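You operate a simulated robot arm through the tools that you are given. There is no shell and no other tool.

Carry out the task below with a simulated robot arm. There is one attempt and no reset: what you move stays moved.

TASK
Key the card's order into the blue band keypad, then press Enter.
Fine: each key once, no other key; leave the other keypad alone.

Only the result counts: the job must be done as asked and must still hold three seconds after the hand-in. Knocking over, shifting, dropping, spilling or breaking anything else fails it.

THE ROBOT
A 6-joint arm with a two-finger parallel gripper, fixed in place. Base frame: the origin is on the floor under the middle of its stand, x ahead of it, y to its left, z up. Lengths are in mm, angles in degrees, forces in N, time in s.
It reaches about 1066 mm from its shoulder. Its first joint turns from -166.0 to 166.0 degrees. Payload 3.91 kg.
The TCP is the grasp point between the finger pads, 30 mm short of the fingertips. In the tool frame z runs along the fingers and y along their closing line. The gripper opens to 110 mm. The fingers are 20 mm wide and 10 mm thick; the gripper's body (48 by 112 mm) begins 55 mm behind the TCP.
Orientation is that of the tool frame in the base frame, as a unit quaternion [x, y, z, w]. With the fingers straight down and closing along the base's y, the tool's x points along the base's -x, its y along +y and its z along -z.

THE INTERFACE
- The arm moves only by the tool move_arm. Its argument "moves" is one flat list of numbers, 7 for each row, row after row: the shift along the tool's x, y, z in mm, then the turn, a rotation vector about the tool's x, y, z in degrees, then the opening, from 0 (shut) to 1 (fully open). In form: [dx, dy, dz, wx, wy, wz, fingers, dx, dy, dz, wx, wy, wz, fingers, ...]. A call has 1 to 20 rows; each row shifts and turns the commanded pose from where the row before left it, along the tool's axes as they then stand. Each row takes 0.2 s and may step no farther than 50 mm and 8.6 degrees from the row before; otherwise, or with a gripper value out of range, the whole call is refused. Where a pose cannot be reached the arm comes as near as it can. A force on the tool above 40 N (or 10 N above the force at the start of the call, whichever is more), or a blocked arm, ends the call early, and 0.2 s more pass. The fingers move at their own pace (about 153 mm/s each) and stop on an object; they squeeze with about 34 N. The grip force told is the motor's: it shows also when the fingers shut on nothing. Time passes only in rows, and 0.2 s behind the last, so rows that do not move let the fingers close. It gives the time, the measured TCP pose, the force on the tool (base axes), the opening and the grip force at its end, in the units of the frame above (readings bear some noise), with the torque about the TCP (base axes, N m) and any sound that the robot's microphone picked up.
- Cameras (640 x 400 px; columns grow to the right, rows downward): "scene" is fixed at [400.1, -652.1, 1498.6]; the picture's right is [0.26, 0.97, 0.00], its down [0.94, -0.25, -0.22] and it looks along [-0.21, 0.06, -0.98] (base axes); focal length 218 px, centre (320, 200). "wrist" rides on the gripper at [72, 17, -103] in the tool frame; the picture's right is [-0.23, 0.97, 0.00], its down [-0.76, -0.18, -0.62] and it looks along [-0.61, -0.14, 0.78] (tool axes); focal length 222 px, centre (320, 200). There is no depth. A picture from a camera that has moved, and an enlarged one, comes with that camera's place and axes in the base frame and with its lens.
- capture(camera): a new picture of that camera. It takes no simulated time.
- zoom(camera, box): a new picture of the part [left, top, right, bottom] of that camera's present view, enlarged. It takes no simulated time.
- sign_off(): hands the job in; it is judged then, once.

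Places have to be worked out from the pictures, the camera data and where the tool is seen. Open the gripper and draw the arm clear of the work before you hand the job in, unless the task says otherwise.

The tools are called after "Call:" by a JSON object that holds its "fn" and its "kwargs". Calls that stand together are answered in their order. move_arm: Moves the arm, as the interface text tells. Its arguments: {"type":"object","properties":{"moves":{"type":"array","items":{"type":"number"}}},"required":["moves"]} The other tools are called the same way: capture (camera) takes a picture; zoom (camera, box) takes an enlarged picture of a part of a camera's view; sign_off () hands the job in.

At the start:

```text
time: 0.0
eef_pos: [39.1, -544.5, 1067.8]
orientation: [0.0, 1.0, 0.0, -0.001]
ft_force: [-1.1, -0.2, 0.1]
ft_torque: [-0.04, -0.01, -0.04]
grip_width: 110.0
gripper_force: 0.1
```

scene: 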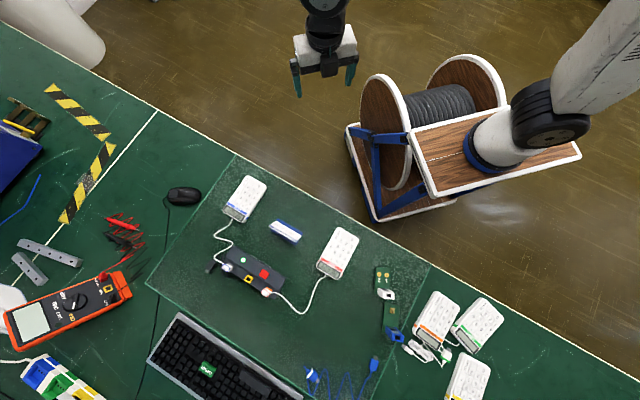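
wrist: 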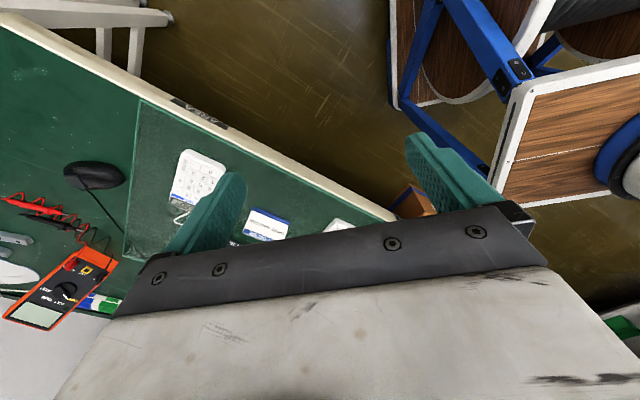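

The scene shows two wired keypads (one with a blue band, one with an orange/red band) and a card between them. I'll zoom in on each to read them.

Call:
{"fn": "zoom", "kwargs": {"camera": "scene", "box": [210, 165, 290, 235]}}

Call:
{"fn": "zoom", "kwargs": {"camera": "scene", "box": [260, 210, 310, 250]}}

Call:
{"fn": "zoom", "kwargs": {"camera": "scene", "box": [300, 215, 380, 285]}}

Call:
{"fn": "zoom", "kwargs": {"camera": "scene", "box": [200, 150, 400, 320]}}

Call:
{"fn": "zoom", "kwargs": {"camera": "wrist", "box": [150, 130, 370, 260]}}

```text
5.71 times, centred on (250, 200) of scene
camera zoom: at [400.1, -652.1, 1498.6], right [0.26, 0.97, 0.0], down [0.94, -0.25, -0.22], along [-0.21, 0.06, -0.98], focal length 1249 px, centre (720, 200)
```

zoom: 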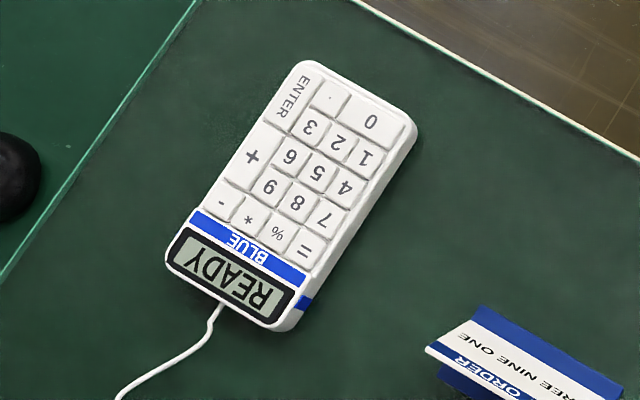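

```text
10.00 times, centred on (285, 230) of scene
camera zoom: at [400.1, -652.1, 1498.6], right [0.26, 0.97, 0.0], down [0.94, -0.25, -0.22], along [-0.21, 0.06, -0.98], focal length 2186 px, centre (670, -100)
```

zoom: 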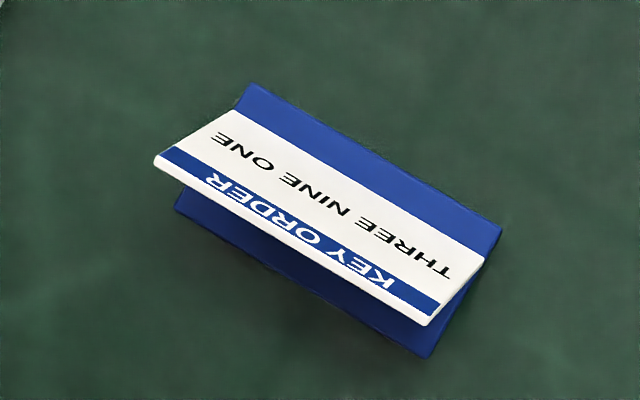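

```text
5.71 times, centred on (340, 250) of scene
camera zoom: at [400.1, -652.1, 1498.6], right [0.26, 0.97, 0.0], down [0.94, -0.25, -0.22], along [-0.21, 0.06, -0.98], focal length 1249 px, centre (206, -86)
```

zoom: 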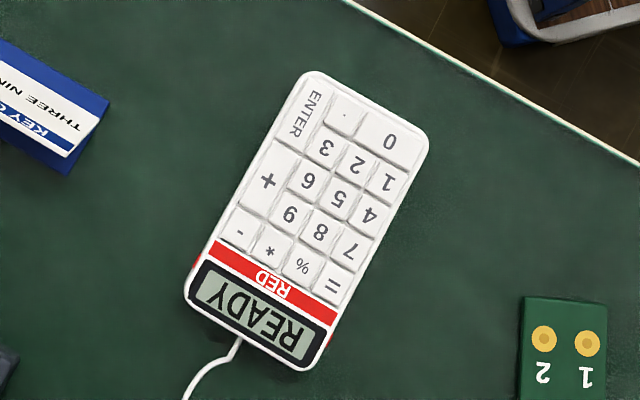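

```text
2.35 times, centred on (300, 235) of scene
camera zoom: at [400.1, -652.1, 1498.6], right [0.26, 0.97, 0.0], down [0.94, -0.25, -0.22], along [-0.21, 0.06, -0.98], focal length 514 px, centre (367, 118)
```

zoom: 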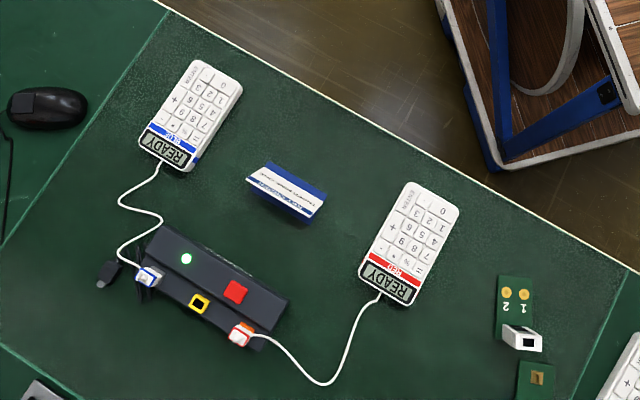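

```text
2.91 times, centred on (260, 195) of wrist
camera zoom: at [-32.5, -526.9, 1171.1], right [0.23, 0.97, 0.0], down [0.76, -0.18, 0.62], along [0.61, -0.14, -0.78], focal length 646 px, centre (494, 214)
```

zoom: 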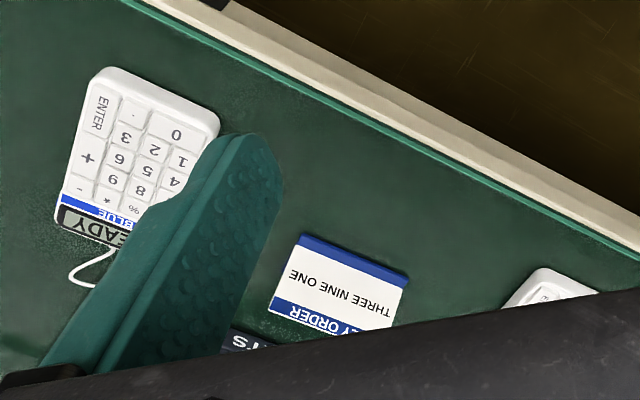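

The order card reads THREE NINE ONE, so the sequence is 3, 9, 1, Enter on the blue keypad. Triangulating the "3" key from both cameras puts it near (141, -831, 789). I'll look at the fingertip shape before planning the press.

Call:
{"fn": "zoom", "kwargs": {"camera": "wrist", "box": [390, 120, 520, 230]}}

Call:
{"fn": "zoom", "kwargs": {"camera": "wrist", "box": [150, 160, 260, 260]}}

Call:
{"fn": "zoom", "kwargs": {"camera": "scene", "box": [280, 0, 370, 110]}}

```text
3.64 times, centred on (455, 175) of wrist
camera zoom: at [-32.5, -526.9, 1171.1], right [0.23, 0.97, 0.0], down [0.76, -0.18, 0.62], along [0.61, -0.14, -0.78], focal length 808 px, centre (-171, 291)
```

zoom: 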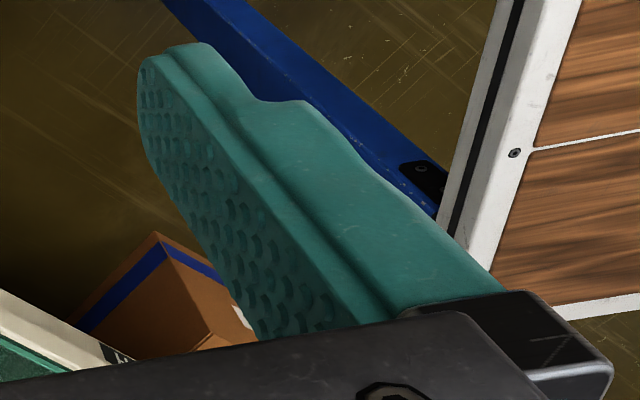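

```text
4.00 times, centred on (205, 210) of wrist
camera zoom: at [-32.5, -526.9, 1171.1], right [0.23, 0.97, 0.0], down [0.76, -0.18, 0.62], along [0.61, -0.14, -0.78], focal length 888 px, centre (780, 160)
```

zoom: 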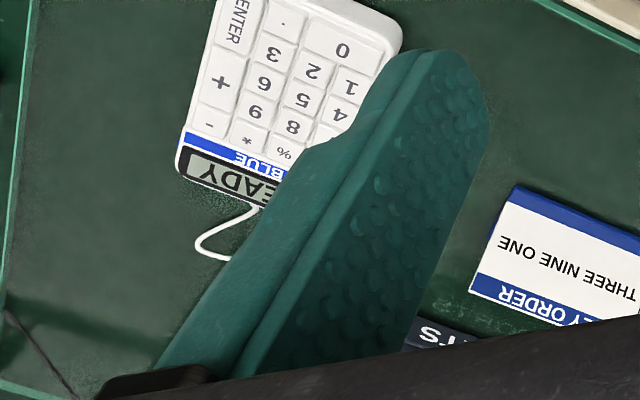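

```text
3.64 times, centred on (325, 55) of scene
camera zoom: at [400.1, -652.1, 1498.6], right [0.26, 0.97, 0.0], down [0.94, -0.25, -0.22], along [-0.21, 0.06, -0.98], focal length 795 px, centre (302, 727)
```

zoom: 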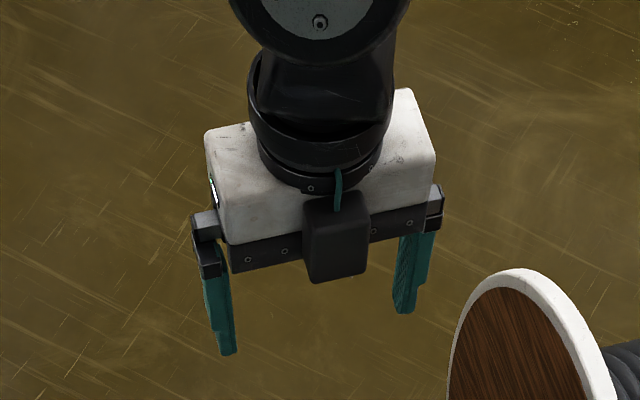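

The fingertips are rounded and about 10 mm thick, so I plan to press with one tilted finger. I'll turn the tool 45° about its axis to line up with the keypad, then move to a viewing pose about 80 mm above it for a close look.

Call:
{"fn": "move_arm", "kwargs": {"moves": [0, 0, 0, 0, 0, 7.5, 1, 0, 0, 0, 0, 0, 7.5, 1, 0, 0, 0, 0, 0, 7.5, 1, 0, 0, 0, 0, 0, 7.5, 1, 0, 0, 0, 0, 0, 7.5, 1, 0, 0, 0, 0, 0, 7.5, 1, -28.95, -14.98, 21, 0, 0, 0, 1, -28.95, -14.98, 21, 0, 0, 0, 1, -28.95, -14.98, 21, 0, 0, 0, 1, -28.95, -14.98, 21, 0, 0, 0, 1, -28.95, -14.98, 21, 0, 0, 0, 1, -28.95, -14.98, 21, 0, 0, 0, 1, -28.95, -14.98, 21, 0, 0, 0, 1, -28.95, -14.98, 21, 0, 0, 0, 1, 0, 0, 0, 0, 0, 0, 1]}}

Call:
{"fn": "capture", "kwargs": {"camera": "wrist"}}

Call:
{"fn": "capture", "kwargs": {"camera": "scene"}}

```text
time: 3.2
eef_pos: [117.6, -791.4, 898.4]
orientation: [0.383, 0.924, 0.0, -0.001]
ft_force: [0.6, -0.2, 0.6]
ft_torque: [-0.01, 0.02, 0.02]
grip_width: 110.0
gripper_force: 0.0
```

```text
taken
camera wrist: at [79.7, -728.0, 1002.4], right [0.85, 0.53, 0.0], down [0.41, -0.66, 0.62], along [0.33, -0.53, -0.78], focal length 222 px, centre (320, 200)
```

wrist: 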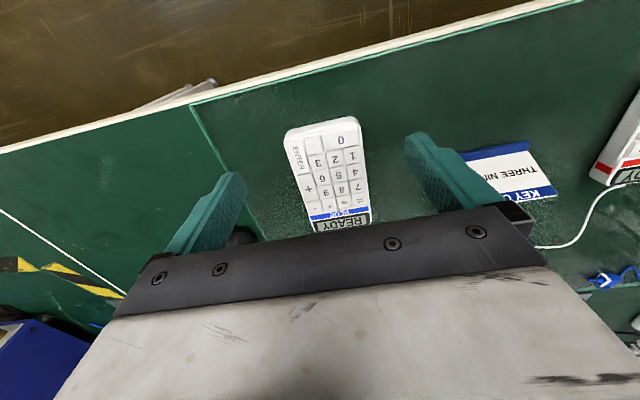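

```text
taken
```

scene: 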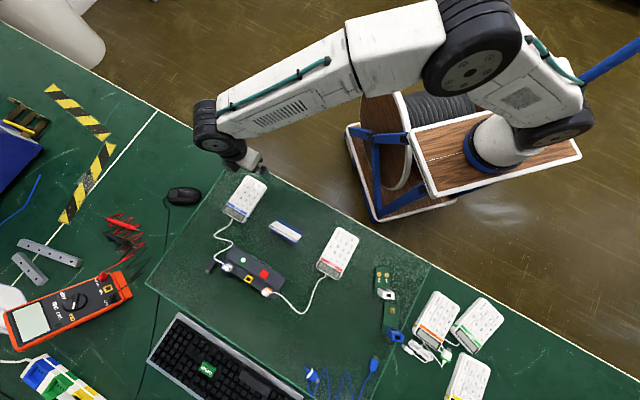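

I'm at the viewing pose with the keypad between the fingers. I'll zoom in to measure the key centres.

Call:
{"fn": "zoom", "kwargs": {"camera": "wrist", "box": [270, 105, 390, 180]}}

Call:
{"fn": "zoom", "kwargs": {"camera": "wrist", "box": [270, 165, 390, 240]}}

Call:
{"fn": "zoom", "kwargs": {"camera": "scene", "box": [190, 100, 310, 240]}}

```text
5.33 times, centred on (330, 142) of wrist
camera zoom: at [79.7, -728.0, 1002.4], right [0.85, 0.53, 0.0], down [0.41, -0.66, 0.62], along [0.33, -0.53, -0.78], focal length 1185 px, centre (267, 507)
```

zoom: 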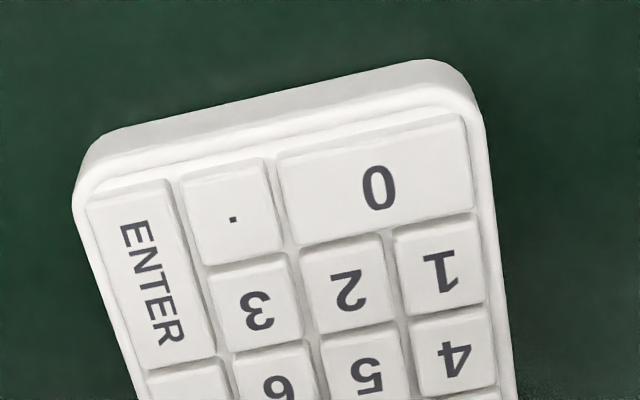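

```text
5.33 times, centred on (330, 202) of wrist
camera zoom: at [79.7, -728.0, 1002.4], right [0.85, 0.53, 0.0], down [0.41, -0.66, 0.62], along [0.33, -0.53, -0.78], focal length 1185 px, centre (267, 187)
```

zoom: 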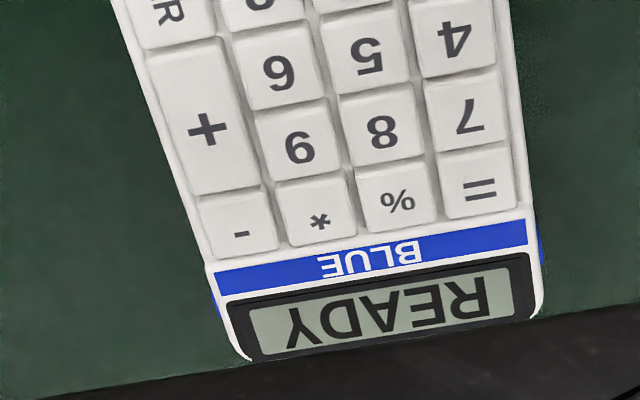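

```text
2.86 times, centred on (250, 170) of scene
camera zoom: at [400.1, -652.1, 1498.6], right [0.26, 0.97, 0.0], down [0.94, -0.25, -0.22], along [-0.21, 0.06, -0.98], focal length 624 px, centre (520, 286)
```

zoom: 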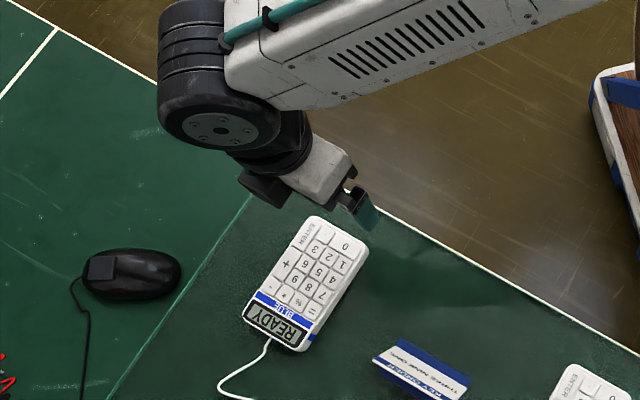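

Key centres at z≈788 come out as 3 ≈ (139.5, -830), 9 ≈ (168, -858), 1 ≈ (166, -803) and Enter ≈ (118.5, -835.5), with a pitch of about 19×20 mm and the keypad at 45°. I'll tilt the tool, pitch -30° then roll +20°, so only the corner of the +y fingertip leads. This happens in place at a safe height.

Call:
{"fn": "move_arm", "kwargs": {"moves": [0, 0, 0, 0, -7.5, 0, 1, 0, 0, 0, 0, -7.5, 0, 1, 0, 0, 0, 0, -7.5, 0, 1, 0, 0, 0, 0, -7.5, 0, 1, 0, 0, 0, 6.6667, 0, 0, 1, 0, 0, 0, 6.6667, 0, 0, 1, 0, 0, 0, 6.6667, 0, 0, 1, 0, 0, 0, 0, 0, 0, 1, 0, 0, 0, 0, 0, 0, 1]}}

Call:
{"fn": "capture", "kwargs": {"camera": "wrist"}}

Call:
{"fn": "capture", "kwargs": {"camera": "scene"}}

```text
time: 5.2
eef_pos: [117.9, -793.1, 899.0]
orientation: [0.406, 0.862, -0.253, 0.17]
ft_force: [0.0, -0.2, 0.8]
ft_torque: [0.02, 0.01, -0.04]
grip_width: 110.0
gripper_force: 0.0
```

```text
taken
camera wrist: at [78.4, -679.4, 942.4], right [0.9, 0.39, -0.18], down [0.27, -0.21, 0.94], along [0.33, -0.9, -0.29], focal length 222 px, centre (320, 200)
```

wrist: 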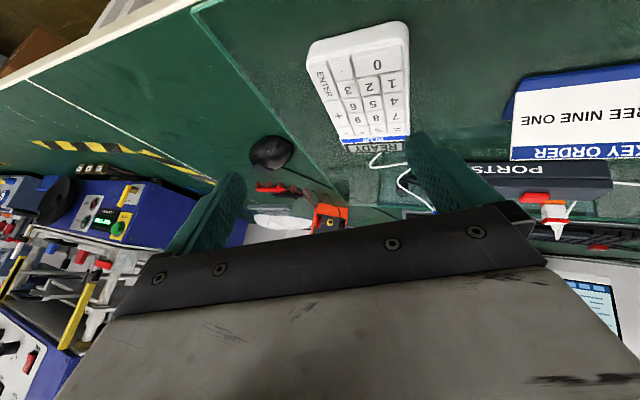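

```text
taken
```

scene: 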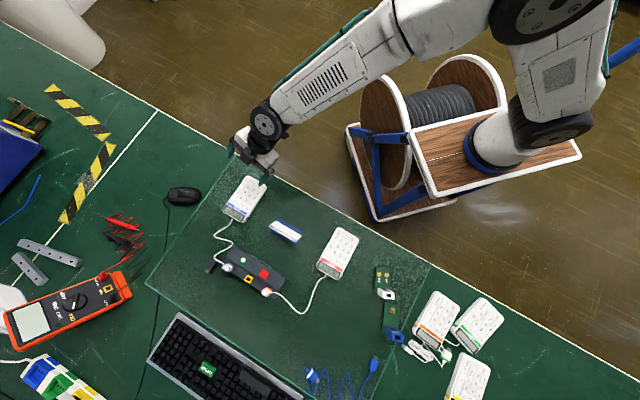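

The tilt came out as computed; the camera pose matches my frame math within about 1 mm. I'll use this different viewpoint to refine the key height.

Call:
{"fn": "zoom", "kwargs": {"camera": "wrist", "box": [300, 15, 420, 90]}}

Call:
{"fn": "zoom", "kwargs": {"camera": "wrist", "box": [320, 80, 440, 155]}}

Call:
{"fn": "zoom", "kwargs": {"camera": "scene", "box": [210, 150, 290, 230]}}

```text
5.33 times, centred on (360, 52) of wrist
camera zoom: at [78.4, -679.4, 942.4], right [0.9, 0.39, -0.18], down [0.27, -0.21, 0.94], along [0.33, -0.9, -0.29], focal length 1185 px, centre (107, 987)
```

zoom: 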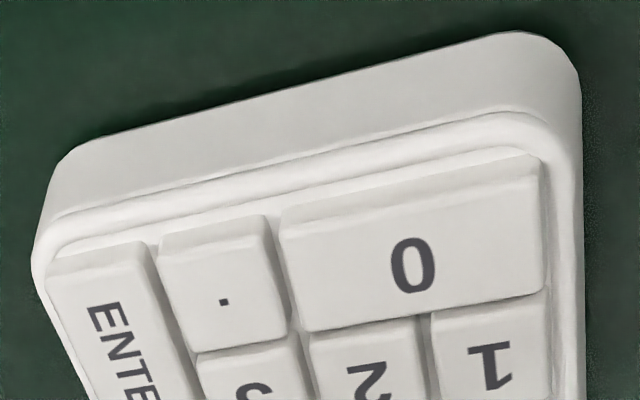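

```text
5.33 times, centred on (380, 118) of wrist
camera zoom: at [78.4, -679.4, 942.4], right [0.9, 0.39, -0.18], down [0.27, -0.21, 0.94], along [0.33, -0.9, -0.29], focal length 1185 px, centre (0, 640)
```

zoom: 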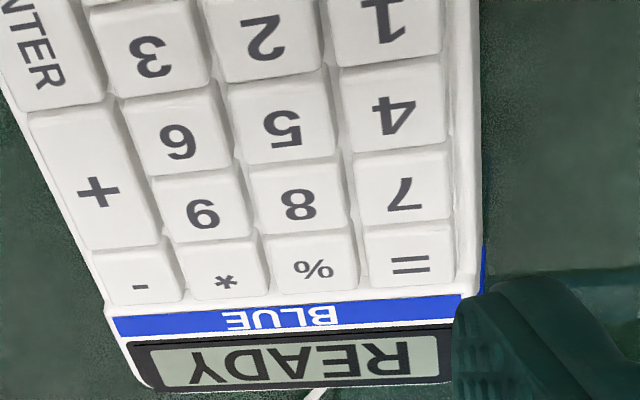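

```text
5.00 times, centred on (250, 190) of scene
camera zoom: at [400.1, -652.1, 1498.6], right [0.26, 0.97, 0.0], down [0.94, -0.25, -0.22], along [-0.21, 0.06, -0.98], focal length 1093 px, centre (670, 250)
```

zoom: 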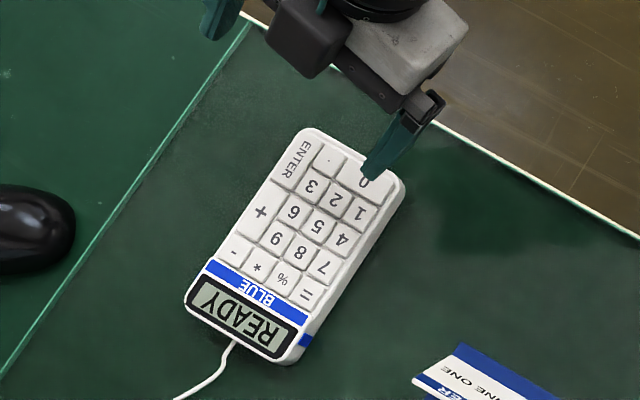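

The views put the key-top height anywhere from about 780 to 789, so I want a hover view with the fingertip close to key 3. I'll move the tip corner to about 25 mm above the estimated "3" and look again.

Call:
{"fn": "move_arm", "kwargs": {"moves": [-0.31, -10.05, 16.6, 0, 0, 0, 1, -0.31, -10.05, 16.6, 0, 0, 0, 1, -0.31, -10.05, 16.6, 0, 0, 0, 1, -0.31, -10.05, 16.6, 0, 0, 0, 1, 0, 0, 0, 0, 0, 0, 1, 0, 0, 0, 0, 0, 0, 1, 0, 0, 0, 0, 0, 0, 1]}}

Call:
{"fn": "zoom", "kwargs": {"camera": "wrist", "box": [340, 40, 500, 140]}}

Call:
{"fn": "zoom", "kwargs": {"camera": "scene", "box": [218, 165, 282, 229]}}

Call:
{"fn": "capture", "kwargs": {"camera": "wrist"}}

```text
time: 6.8
eef_pos: [91.8, -853.3, 857.5]
orientation: [0.405, 0.862, -0.252, 0.17]
ft_force: [-0.1, -0.2, -0.1]
ft_torque: [-0.02, 0.04, -0.01]
grip_width: 110.2
gripper_force: 0.1
```

```text
4.00 times, centred on (420, 90) of wrist
camera zoom: at [52.4, -739.2, 901.3], right [0.9, 0.39, -0.18], down [0.27, -0.21, 0.94], along [0.33, -0.9, -0.29], focal length 888 px, centre (-80, 640)
```

zoom: 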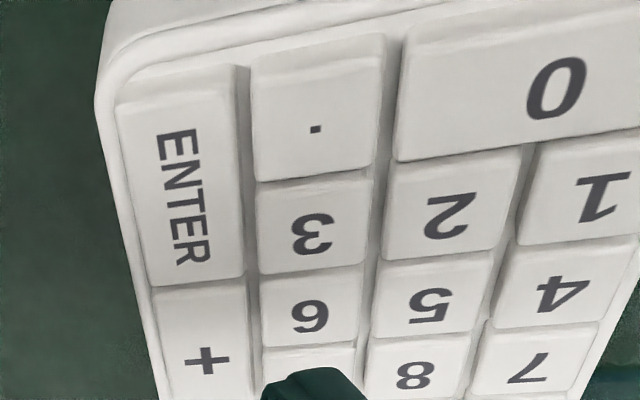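

```text
6.25 times, centred on (250, 197) of scene
camera zoom: at [400.1, -652.1, 1498.6], right [0.26, 0.97, 0.0], down [0.94, -0.25, -0.22], along [-0.21, 0.06, -0.98], focal length 1366 px, centre (758, 219)
```

zoom: 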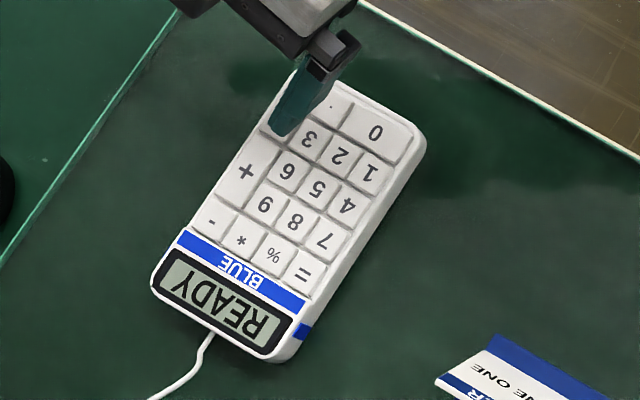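

```text
taken
camera wrist: at [52.4, -739.2, 901.3], right [0.9, 0.39, -0.18], down [0.27, -0.21, 0.94], along [0.33, -0.9, -0.29], focal length 222 px, centre (320, 200)
```

wrist: 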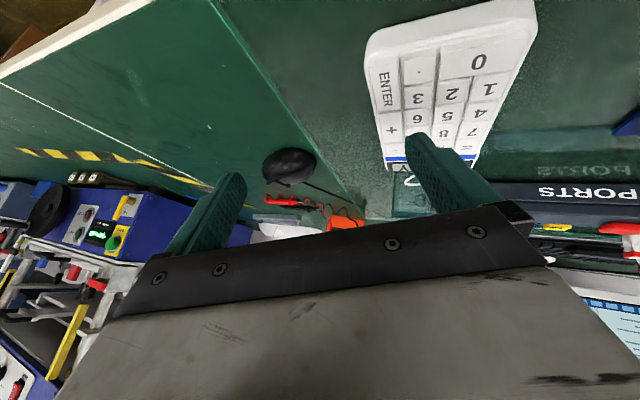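

The wrist views agree best at a key-top z of about 782.5, with key 3 near (141.6, -831.9). The scene camera gives a position a few mm off. I'll zoom in on the tip to see if the scene camera has the same bias there.

Call:
{"fn": "zoom", "kwargs": {"camera": "scene", "box": [236, 172, 260, 187]}}

Call:
{"fn": "zoom", "kwargs": {"camera": "wrist", "box": [385, 100, 465, 150]}}

```text
16.00 times, centred on (248, 180) of scene
camera zoom: at [400.1, -652.1, 1498.6], right [0.26, 0.97, 0.0], down [0.94, -0.25, -0.22], along [-0.21, 0.06, -0.98], focal length 3497 px, centre (1472, 528)
```

zoom: 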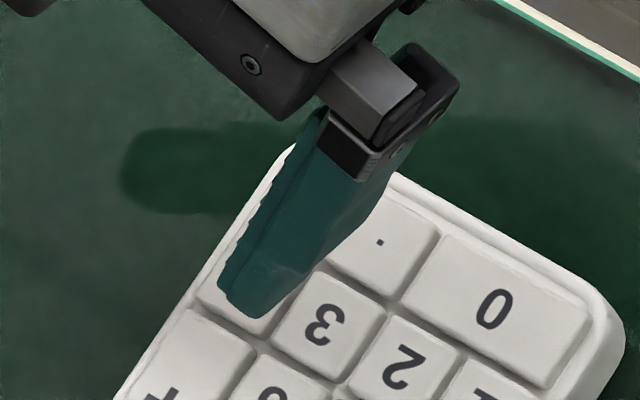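

```text
8.00 times, centred on (425, 125) of wrist
camera zoom: at [52.4, -739.2, 901.3], right [0.9, 0.39, -0.18], down [0.27, -0.21, 0.94], along [0.33, -0.9, -0.29], focal length 1777 px, centre (-520, 800)
```

zoom: 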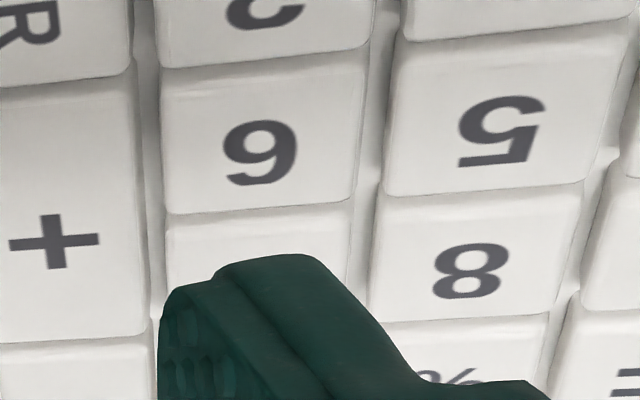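

The tip and key positions are consistent in the wrist view. I'll go down to about 12 mm above key 3 and check the alignment at closer range.

Call:
{"fn": "move_arm", "kwargs": {"moves": [3.01, 2.16, 7.69, 0, 0, 0, 1, 3.01, 2.16, 7.69, 0, 0, 0, 1, 0, 0, 0, 0, 0, 0, 1, 0, 0, 0, 0, 0, 0, 1, 0, 0, 0, 0, 0, 0, 1]}}

Call:
{"fn": "zoom", "kwargs": {"camera": "wrist", "box": [372, 70, 484, 140]}}

Call:
{"fn": "zoom", "kwargs": {"camera": "scene", "box": [236, 172, 260, 187]}}

```text
time: 8.0
eef_pos: [94.1, -856.0, 841.4]
orientation: [0.405, 0.862, -0.252, 0.17]
ft_force: [0.3, -1.1, -0.2]
ft_torque: [-0.03, 0.01, 0.02]
grip_width: 109.9
gripper_force: 0.1
```

```text
5.71 times, centred on (428, 105) of wrist
camera zoom: at [54.2, -742.5, 884.5], right [0.9, 0.39, -0.18], down [0.27, -0.21, 0.94], along [0.33, -0.9, -0.29], focal length 1269 px, centre (-297, 743)
```

zoom: 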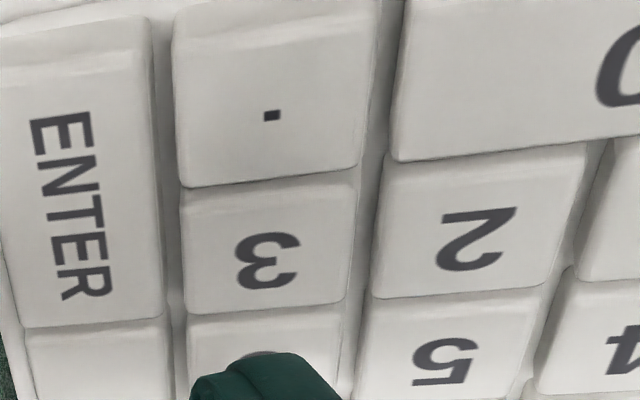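

```text
16.00 times, centred on (248, 180) of scene
camera zoom: at [400.1, -652.1, 1498.6], right [0.26, 0.97, 0.0], down [0.94, -0.25, -0.22], along [-0.21, 0.06, -0.98], focal length 3497 px, centre (1472, 528)
```

zoom: 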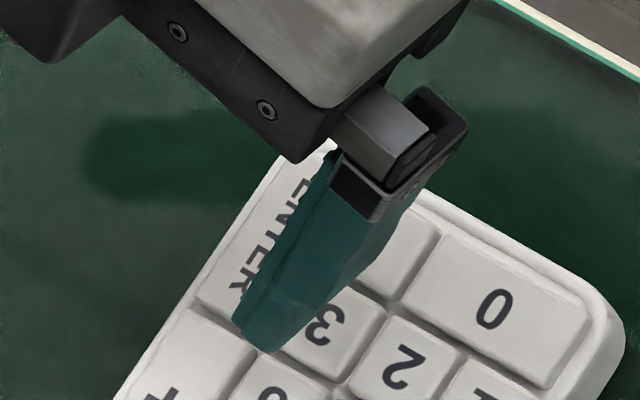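

The close view gives key 3 ≈ (141.8, -834, 782) in my commanded frame, so a straight descent of about 12 mm should touch the middle of "3". I'll drop 8 mm first and re-check.

Call:
{"fn": "move_arm", "kwargs": {"moves": [2.0, 1.185, 3.255, 0, 0, 0, 1, 2.0, 1.185, 3.255, 0, 0, 0, 1, 0, 0, 0, 0, 0, 0, 1, 0, 0, 0, 0, 0, 0, 1]}}

Call:
{"fn": "zoom", "kwargs": {"camera": "wrist", "box": [372, 80, 484, 150]}}

Call:
{"fn": "zoom", "kwargs": {"camera": "scene", "box": [236, 174, 260, 189]}}

```text
time: 9.0
eef_pos: [92.9, -856.1, 832.8]
orientation: [0.406, 0.861, -0.254, 0.17]
ft_force: [-0.1, -0.8, -0.5]
ft_torque: [0.01, 0.04, 0.02]
grip_width: 110.0
gripper_force: 0.0
```

```text
5.71 times, centred on (428, 115) of wrist
camera zoom: at [54.0, -742.8, 876.3], right [0.9, 0.39, -0.18], down [0.27, -0.21, 0.94], along [0.33, -0.9, -0.29], focal length 1269 px, centre (-297, 686)
```

zoom: 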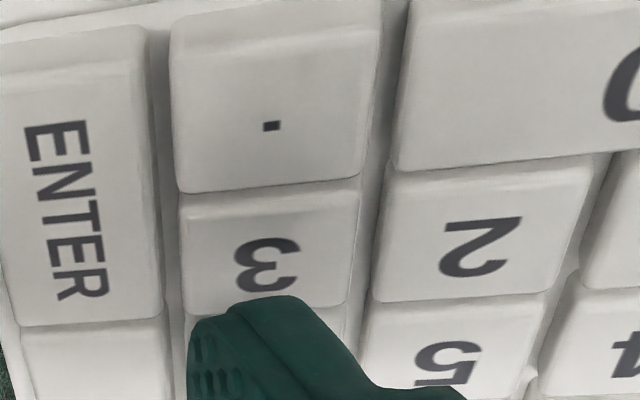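

```text
16.00 times, centred on (248, 182) of scene
camera zoom: at [400.1, -652.1, 1498.6], right [0.26, 0.97, 0.0], down [0.94, -0.25, -0.22], along [-0.21, 0.06, -0.98], focal length 3497 px, centre (1472, 496)
```

zoom: 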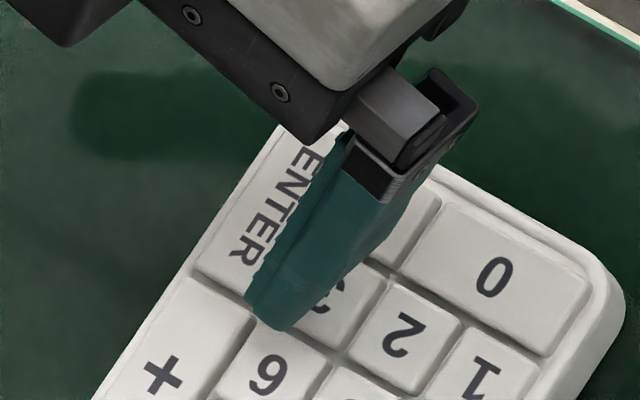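

The observed key 3 position matches my prediction to within a pixel, with the tip about 4 mm above it. I'll descend 3 mm slowly and watch the force.

Call:
{"fn": "move_arm", "kwargs": {"moves": [0.5, 0.296, 0.814, 0, 0, 0, 1, 0.5, 0.296, 0.814, 0, 0, 0, 1, 0.5, 0.296, 0.814, 0, 0, 0, 1, 0, 0, 0, 0, 0, 0, 1]}}

Call:
{"fn": "zoom", "kwargs": {"camera": "wrist", "box": [372, 80, 484, 150]}}

```text
time: 10.0
eef_pos: [93.0, -855.0, 828.3]
orientation: [0.406, 0.862, -0.252, 0.17]
ft_force: [0.0, -0.7, -0.2]
ft_torque: [-0.01, 0.0, 0.01]
grip_width: 109.8
gripper_force: 0.0
```

```text
5.71 times, centred on (428, 115) of wrist
camera zoom: at [54.4, -742.6, 873.2], right [0.9, 0.39, -0.18], down [0.27, -0.21, 0.94], along [0.33, -0.9, -0.29], focal length 1269 px, centre (-297, 686)
```

zoom: 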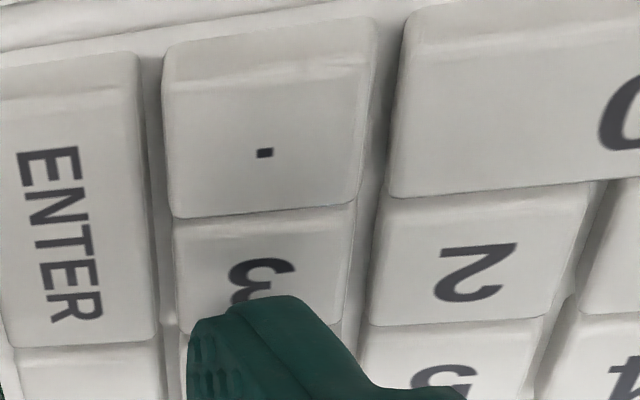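

There's no contact yet and alignment still holds on the middle of "3". I'll continue in 1 mm steps.

Call:
{"fn": "move_arm", "kwargs": {"moves": [0.5, 0.296, 0.814, 0, 0, 0, 1, 0, 0, 0, 0, 0, 0, 1]}}

Call:
{"fn": "zoom", "kwargs": {"camera": "wrist", "box": [372, 80, 484, 150]}}

```text
time: 10.6
eef_pos: [92.7, -854.3, 829.7]
orientation: [0.406, 0.862, -0.253, 0.17]
ft_force: [0.9, 1.4, -0.7]
ft_torque: [-0.01, 0.03, 0.03]
grip_width: 109.9
gripper_force: 0.0
```

```text
5.71 times, centred on (428, 115) of wrist
camera zoom: at [54.6, -742.4, 872.5], right [0.9, 0.39, -0.18], down [0.27, -0.21, 0.94], along [0.33, -0.9, -0.29], focal length 1269 px, centre (-297, 686)
```

zoom: 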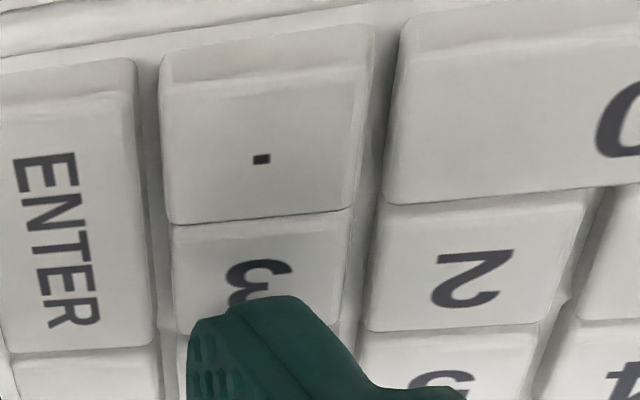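

Still no clear contact (force noise is about 1 N). I'll go down another 1 mm and check the display from the scene camera too.

Call:
{"fn": "move_arm", "kwargs": {"moves": [0.5, 0.296, 0.814, 0, 0, 0, 1, 0, 0, 0, 0, 0, 0, 1]}}

Call:
{"fn": "zoom", "kwargs": {"camera": "wrist", "box": [372, 80, 484, 150]}}

Call:
{"fn": "zoom", "kwargs": {"camera": "scene", "box": [218, 172, 274, 228]}}

```text
time: 11.2
eef_pos: [94.0, -855.2, 828.0]
orientation: [0.406, 0.861, -0.253, 0.171]
ft_force: [1.1, 0.8, 1.5]
ft_torque: [0.03, -0.02, 0.0]
grip_width: 110.1
gripper_force: 0.1
```

```text
5.71 times, centred on (428, 115) of wrist
camera zoom: at [54.6, -742.5, 871.5], right [0.9, 0.39, -0.18], down [0.27, -0.21, 0.94], along [0.33, -0.9, -0.29], focal length 1269 px, centre (-297, 686)
```

zoom: 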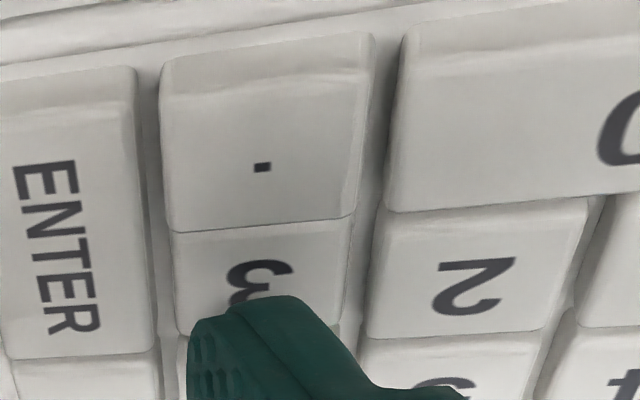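

```text
7.14 times, centred on (246, 200) of scene
camera zoom: at [400.1, -652.1, 1498.6], right [0.26, 0.97, 0.0], down [0.94, -0.25, -0.22], along [-0.21, 0.06, -0.98], focal length 1561 px, centre (849, 200)
```

zoom: 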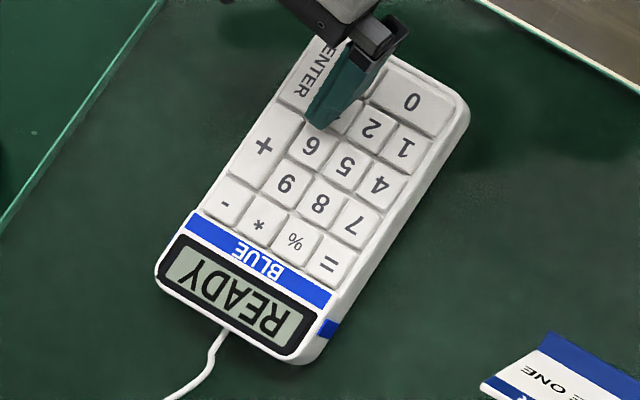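

Key 3 is now moving with the finger: its glyph stayed put in the wrist view while neighbours "2" and "." shifted. So the finger is touching only "3", contact started around commanded z 829.5, and the display still says READY. I'll press 1 mm deeper.

Call:
{"fn": "move_arm", "kwargs": {"moves": [0.5, 0.296, 0.814, 0, 0, 0, 1]}}

Call:
{"fn": "zoom", "kwargs": {"camera": "scene", "box": [218, 172, 274, 228]}}

Call:
{"fn": "zoom", "kwargs": {"camera": "wrist", "box": [372, 80, 484, 150]}}

```text
time: 11.6
eef_pos: [93.6, -857.0, 826.2]
orientation: [0.406, 0.862, -0.253, 0.17]
ft_force: [0.5, 0.2, 0.8]
ft_torque: [0.05, -0.01, 0.02]
grip_width: 109.8
gripper_force: 0.0
heard: click
```

```text
7.14 times, centred on (246, 200) of scene
camera zoom: at [400.1, -652.1, 1498.6], right [0.26, 0.97, 0.0], down [0.94, -0.25, -0.22], along [-0.21, 0.06, -0.98], focal length 1561 px, centre (849, 200)
```

zoom: 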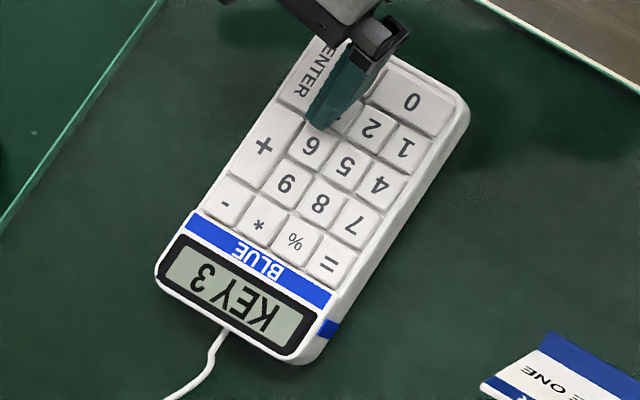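

```text
5.71 times, centred on (428, 115) of wrist
camera zoom: at [54.6, -742.7, 870.3], right [0.9, 0.39, -0.18], down [0.27, -0.21, 0.94], along [0.33, -0.9, -0.29], focal length 1269 px, centre (-297, 686)
```

zoom: 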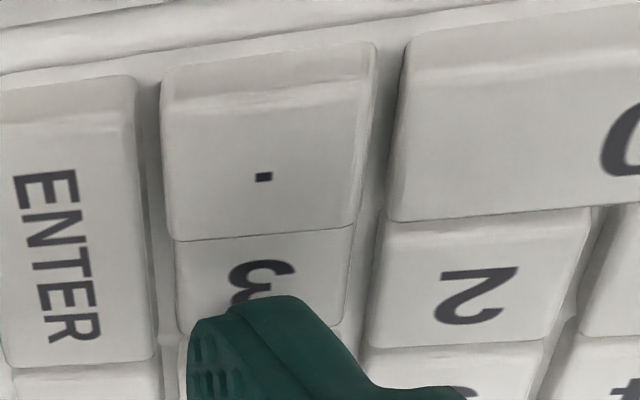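

A click sounded and the display shows "KEY 3". I'll lift straight up 12.5 mm and confirm it stays a single entry.

Call:
{"fn": "move_arm", "kwargs": {"moves": [-3.125, -1.85, -5.085, 0, 0, 0, 1, -3.125, -1.85, -5.085, 0, 0, 0, 1, 0, 0, 0, 0, 0, 0, 1]}}

Call:
{"fn": "zoom", "kwargs": {"camera": "scene", "box": [218, 172, 274, 228]}}

```text
time: 12.4
eef_pos: [92.7, -856.3, 839.3]
orientation: [0.405, 0.862, -0.253, 0.17]
ft_force: [-0.4, -0.8, 0.1]
ft_torque: [0.02, -0.02, 0.02]
grip_width: 109.9
gripper_force: 0.1
```

```text
7.14 times, centred on (246, 200) of scene
camera zoom: at [400.1, -652.1, 1498.6], right [0.26, 0.97, 0.0], down [0.94, -0.25, -0.22], along [-0.21, 0.06, -0.98], focal length 1561 px, centre (849, 200)
```

zoom: 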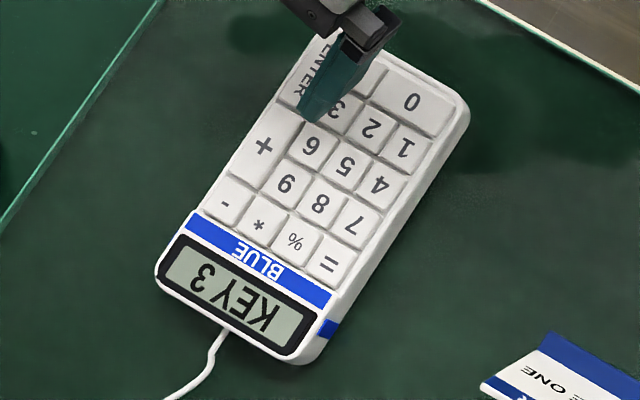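

The display holds at KEY 3. I'll shift to hover over "9", 2 rows toward the display (about +29.5, -29.5 mm), and check alignment.

Call:
{"fn": "move_arm", "kwargs": {"moves": [-18.05, 3.565, 9.8, 0, 0, 0, 1, -18.05, 3.565, 9.8, 0, 0, 0, 1, 0, 0, 0, 0, 0, 0, 1, 0, 0, 0, 0, 0, 0, 1]}}

Call:
{"fn": "zoom", "kwargs": {"camera": "wrist", "box": [372, 80, 484, 150]}}

Call:
{"fn": "zoom", "kwargs": {"camera": "scene", "box": [218, 172, 274, 228]}}

```text
time: 13.4
eef_pos: [122.5, -886.5, 839.1]
orientation: [0.406, 0.862, -0.253, 0.17]
ft_force: [-1.1, -0.4, 0.2]
ft_torque: [-0.02, 0.01, -0.02]
grip_width: 110.0
gripper_force: 0.0
```

```text
5.71 times, centred on (428, 115) of wrist
camera zoom: at [83.9, -773.2, 883.0], right [0.9, 0.39, -0.18], down [0.27, -0.21, 0.94], along [0.33, -0.9, -0.29], focal length 1269 px, centre (-297, 686)
```

zoom: 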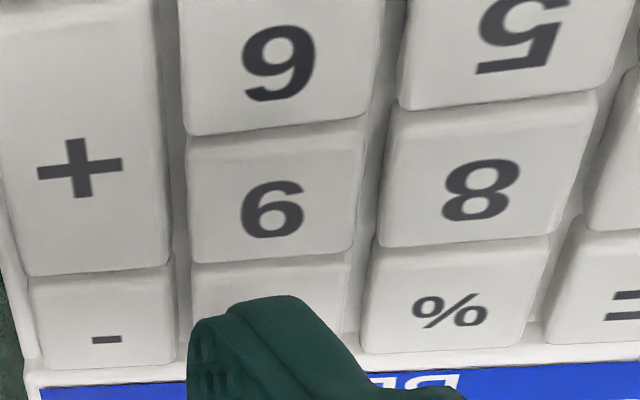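

```text
7.14 times, centred on (246, 200) of scene
camera zoom: at [400.1, -652.1, 1498.6], right [0.26, 0.97, 0.0], down [0.94, -0.25, -0.22], along [-0.21, 0.06, -0.98], focal length 1561 px, centre (849, 200)
```

zoom: 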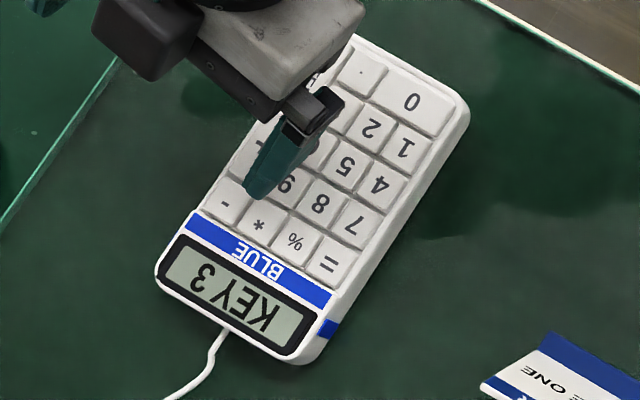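

The hover over 9 is within about 1 mm of the geometry I had over key 3. I'll apply a small 0.8 mm correction, drop 8 mm and re-check before pressing.

Call:
{"fn": "move_arm", "kwargs": {"moves": [2.245, 1.4, 3.025, 0, 0, 0, 1, 2.245, 1.4, 3.025, 0, 0, 0, 1, 0, 0, 0, 0, 0, 0, 1, 0, 0, 0, 0, 0, 0, 1]}}

Call:
{"fn": "zoom", "kwargs": {"camera": "wrist", "box": [372, 80, 484, 150]}}

```text
time: 14.4
eef_pos: [122.9, -884.4, 831.6]
orientation: [0.405, 0.862, -0.253, 0.17]
ft_force: [-0.3, -0.2, -1.0]
ft_torque: [0.0, 0.0, -0.01]
grip_width: 110.1
gripper_force: 0.1
```

```text
5.71 times, centred on (428, 115) of wrist
camera zoom: at [83.2, -771.9, 874.9], right [0.9, 0.39, -0.18], down [0.27, -0.21, 0.94], along [0.33, -0.9, -0.29], focal length 1269 px, centre (-297, 686)
```

zoom: 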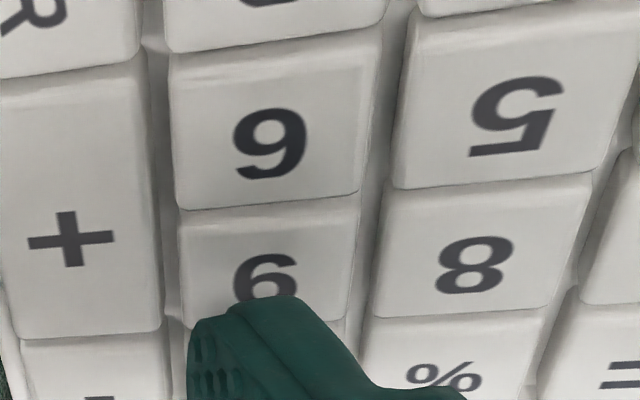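

Alignment over 9 now matches what worked for 3. I'll descend 3 mm to the contact height and check that only 9 is touched.

Call:
{"fn": "move_arm", "kwargs": {"moves": [0.5, 0.296, 0.814, 0, 0, 0, 1, 0.5, 0.296, 0.814, 0, 0, 0, 1, 0.5, 0.296, 0.814, 0, 0, 0, 1, 0, 0, 0, 0, 0, 0, 1]}}

Call:
{"fn": "zoom", "kwargs": {"camera": "wrist", "box": [372, 80, 484, 150]}}

Call:
{"fn": "zoom", "kwargs": {"camera": "scene", "box": [218, 172, 274, 228]}}

```text
time: 15.4
eef_pos: [122.9, -884.4, 828.1]
orientation: [0.406, 0.861, -0.254, 0.171]
ft_force: [0.1, 0.1, 0.9]
ft_torque: [0.0, -0.02, -0.01]
grip_width: 109.8
gripper_force: 0.1
```

```text
5.71 times, centred on (428, 115) of wrist
camera zoom: at [83.2, -771.1, 871.6], right [0.9, 0.39, -0.18], down [0.27, -0.21, 0.94], along [0.33, -0.9, -0.29], focal length 1269 px, centre (-297, 686)
```

zoom: 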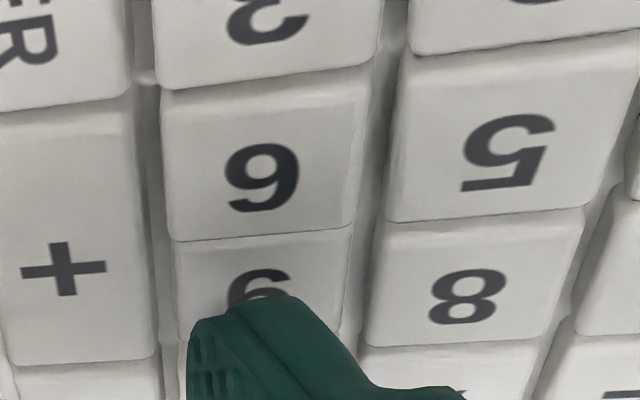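

```text
7.14 times, centred on (246, 200) of scene
camera zoom: at [400.1, -652.1, 1498.6], right [0.26, 0.97, 0.0], down [0.94, -0.25, -0.22], along [-0.21, 0.06, -0.98], focal length 1561 px, centre (849, 200)
```

zoom: 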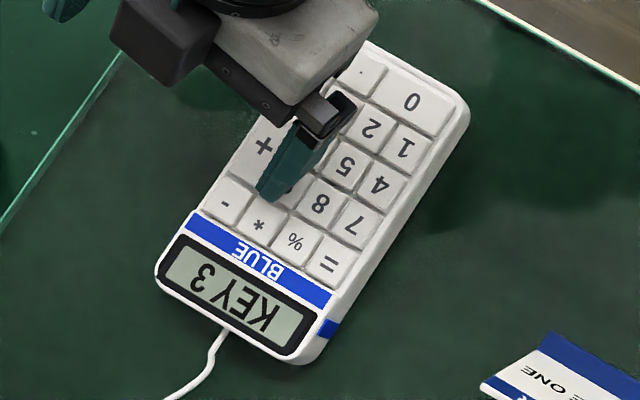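

The finger is touching 9, which has begun to move while its neighbours haven't. I'll press another 1 mm and listen for the click.

Call:
{"fn": "move_arm", "kwargs": {"moves": [0.5, 0.296, 0.814, 0, 0, 0, 1]}}

Call:
{"fn": "zoom", "kwargs": {"camera": "scene", "box": [218, 172, 274, 228]}}

Call:
{"fn": "zoom", "kwargs": {"camera": "wrist", "box": [372, 80, 484, 150]}}

```text
time: 15.8
eef_pos: [121.9, -885.4, 826.9]
orientation: [0.406, 0.861, -0.253, 0.17]
ft_force: [0.0, 0.1, 1.0]
ft_torque: [0.03, -0.05, -0.03]
grip_width: 109.9
gripper_force: 0.1
heard: click
```

```text
7.14 times, centred on (246, 200) of scene
camera zoom: at [400.1, -652.1, 1498.6], right [0.26, 0.97, 0.0], down [0.94, -0.25, -0.22], along [-0.21, 0.06, -0.98], focal length 1561 px, centre (849, 200)
```

zoom: 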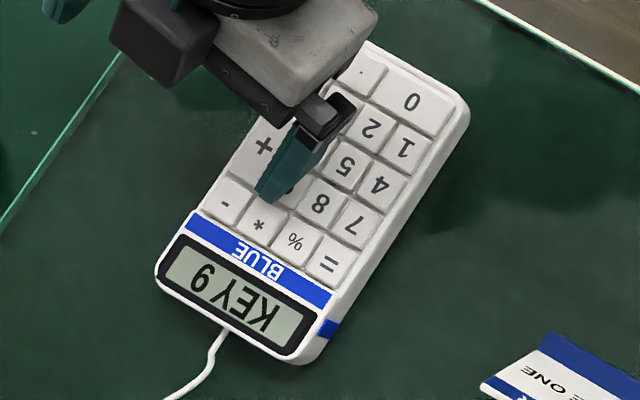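

```text
5.71 times, centred on (428, 115) of wrist
camera zoom: at [83.3, -771.8, 870.6], right [0.9, 0.39, -0.18], down [0.27, -0.21, 0.94], along [0.33, -0.9, -0.29], focal length 1269 px, centre (-297, 686)
```

zoom: 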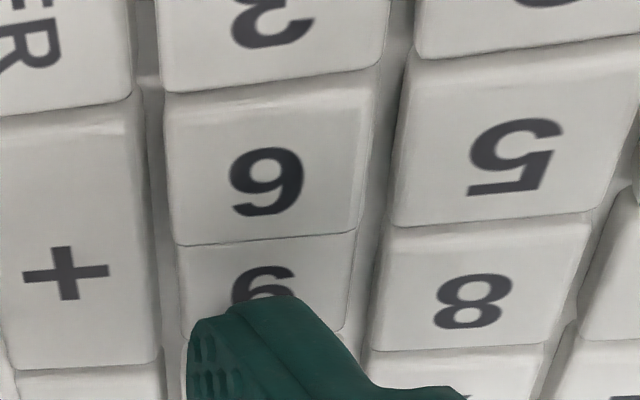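

"KEY 9" registered with one click. I'll lift 12 mm straight up, then shift across to hover over "1".

Call:
{"fn": "move_arm", "kwargs": {"moves": [-3.0, -1.775, -4.885, 0, 0, 0, 1, -3.0, -1.775, -4.885, 0, 0, 0, 1, 0, 0, 0, 0, 0, 0, 1, 11.88, 9.75, -10.85, 0, 0, 0, 1, 11.88, 9.75, -10.85, 0, 0, 0, 1, 11.88, 9.75, -10.85, 0, 0, 0, 1, 0, 0, 0, 0, 0, 0, 1, 0, 0, 0, 0, 0, 0, 1]}}

Call:
{"fn": "zoom", "kwargs": {"camera": "wrist", "box": [372, 80, 484, 150]}}

Call:
{"fn": "zoom", "kwargs": {"camera": "scene", "box": [218, 172, 274, 228]}}

```text
time: 17.6
eef_pos: [120.8, -829.2, 839.3]
orientation: [0.406, 0.862, -0.253, 0.169]
ft_force: [-0.4, -1.1, -0.3]
ft_torque: [0.0, 0.01, -0.03]
grip_width: 110.1
gripper_force: 0.0
```

```text
5.71 times, centred on (428, 115) of wrist
camera zoom: at [81.7, -715.6, 882.9], right [0.9, 0.39, -0.18], down [0.27, -0.21, 0.94], along [0.33, -0.9, -0.29], focal length 1269 px, centre (-297, 686)
```

zoom: 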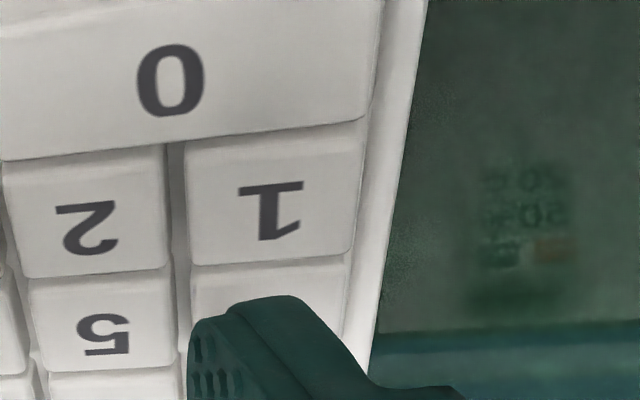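

```text
7.14 times, centred on (246, 200) of scene
camera zoom: at [400.1, -652.1, 1498.6], right [0.26, 0.97, 0.0], down [0.94, -0.25, -0.22], along [-0.21, 0.06, -0.98], focal length 1561 px, centre (849, 200)
```

zoom: 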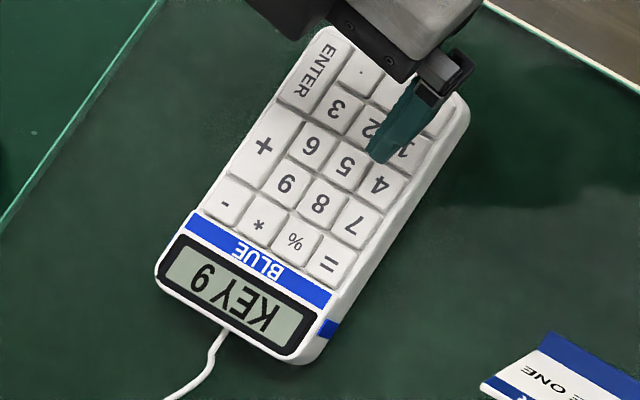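

The hover over "1" matches the expected alignment within about 0.5 mm. I'll descend 8 mm and check again.

Call:
{"fn": "move_arm", "kwargs": {"moves": [2.0, 1.185, 3.255, 0, 0, 0, 1, 2.0, 1.185, 3.255, 0, 0, 0, 1, 0, 0, 0, 0, 0, 0, 1, 0, 0, 0, 0, 0, 0, 1]}}

Call:
{"fn": "zoom", "kwargs": {"camera": "wrist", "box": [372, 80, 484, 150]}}

```text
time: 18.6
eef_pos: [120.5, -829.0, 830.9]
orientation: [0.406, 0.862, -0.253, 0.17]
ft_force: [0.3, 0.3, -0.3]
ft_torque: [-0.03, -0.01, 0.01]
grip_width: 109.9
gripper_force: 0.0
```

```text
5.71 times, centred on (428, 115) of wrist
camera zoom: at [81.7, -715.4, 874.3], right [0.9, 0.39, -0.18], down [0.27, -0.21, 0.94], along [0.33, -0.9, -0.29], focal length 1269 px, centre (-297, 686)
```

zoom: 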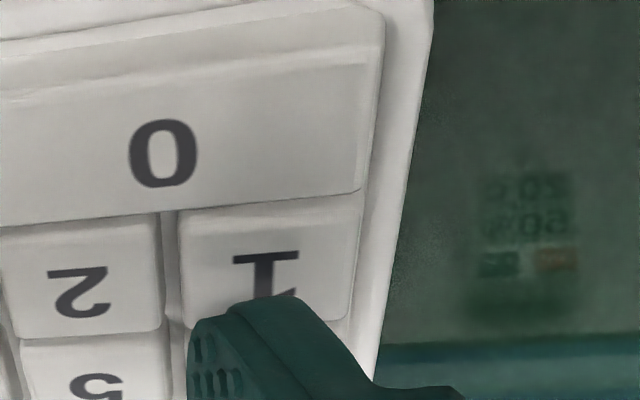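

Still centred on "1". I'll go down 3 mm to contact height.

Call:
{"fn": "move_arm", "kwargs": {"moves": [0.5, 0.296, 0.814, 0, 0, 0, 1, 0.5, 0.296, 0.814, 0, 0, 0, 1, 0.5, 0.296, 0.814, 0, 0, 0, 1, 0, 0, 0, 0, 0, 0, 1]}}

Call:
{"fn": "zoom", "kwargs": {"camera": "wrist", "box": [372, 80, 484, 150]}}

Call:
{"fn": "zoom", "kwargs": {"camera": "scene", "box": [218, 172, 274, 228]}}

```text
time: 19.6
eef_pos: [120.5, -829.6, 828.7]
orientation: [0.405, 0.862, -0.252, 0.171]
ft_force: [0.4, -0.8, 0.6]
ft_torque: [0.02, -0.02, 0.0]
grip_width: 109.5
gripper_force: 0.1
```

```text
5.71 times, centred on (428, 115) of wrist
camera zoom: at [81.6, -715.3, 871.4], right [0.9, 0.39, -0.18], down [0.27, -0.21, 0.94], along [0.33, -0.9, -0.29], focal length 1269 px, centre (-297, 686)
```

zoom: 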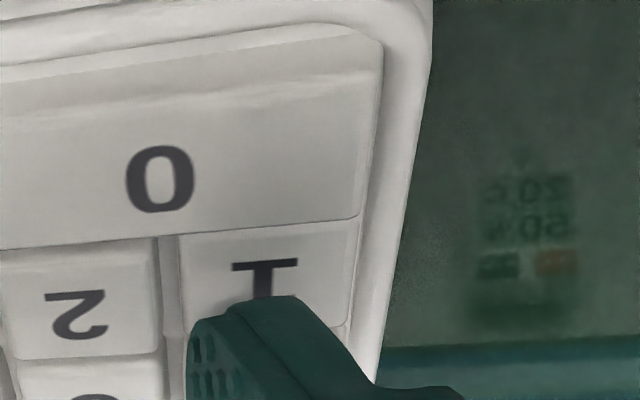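

```text
7.14 times, centred on (246, 200) of scene
camera zoom: at [400.1, -652.1, 1498.6], right [0.26, 0.97, 0.0], down [0.94, -0.25, -0.22], along [-0.21, 0.06, -0.98], focal length 1561 px, centre (849, 200)
```

zoom: 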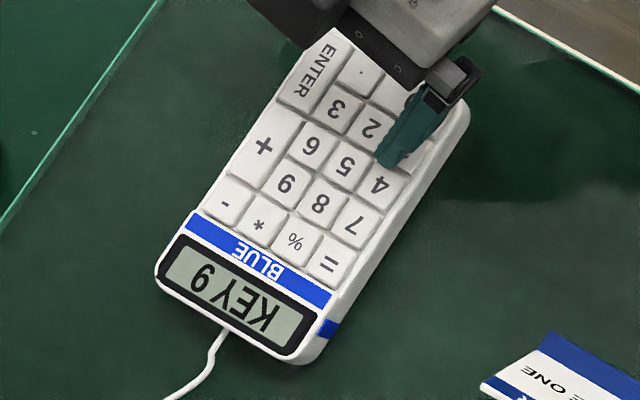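

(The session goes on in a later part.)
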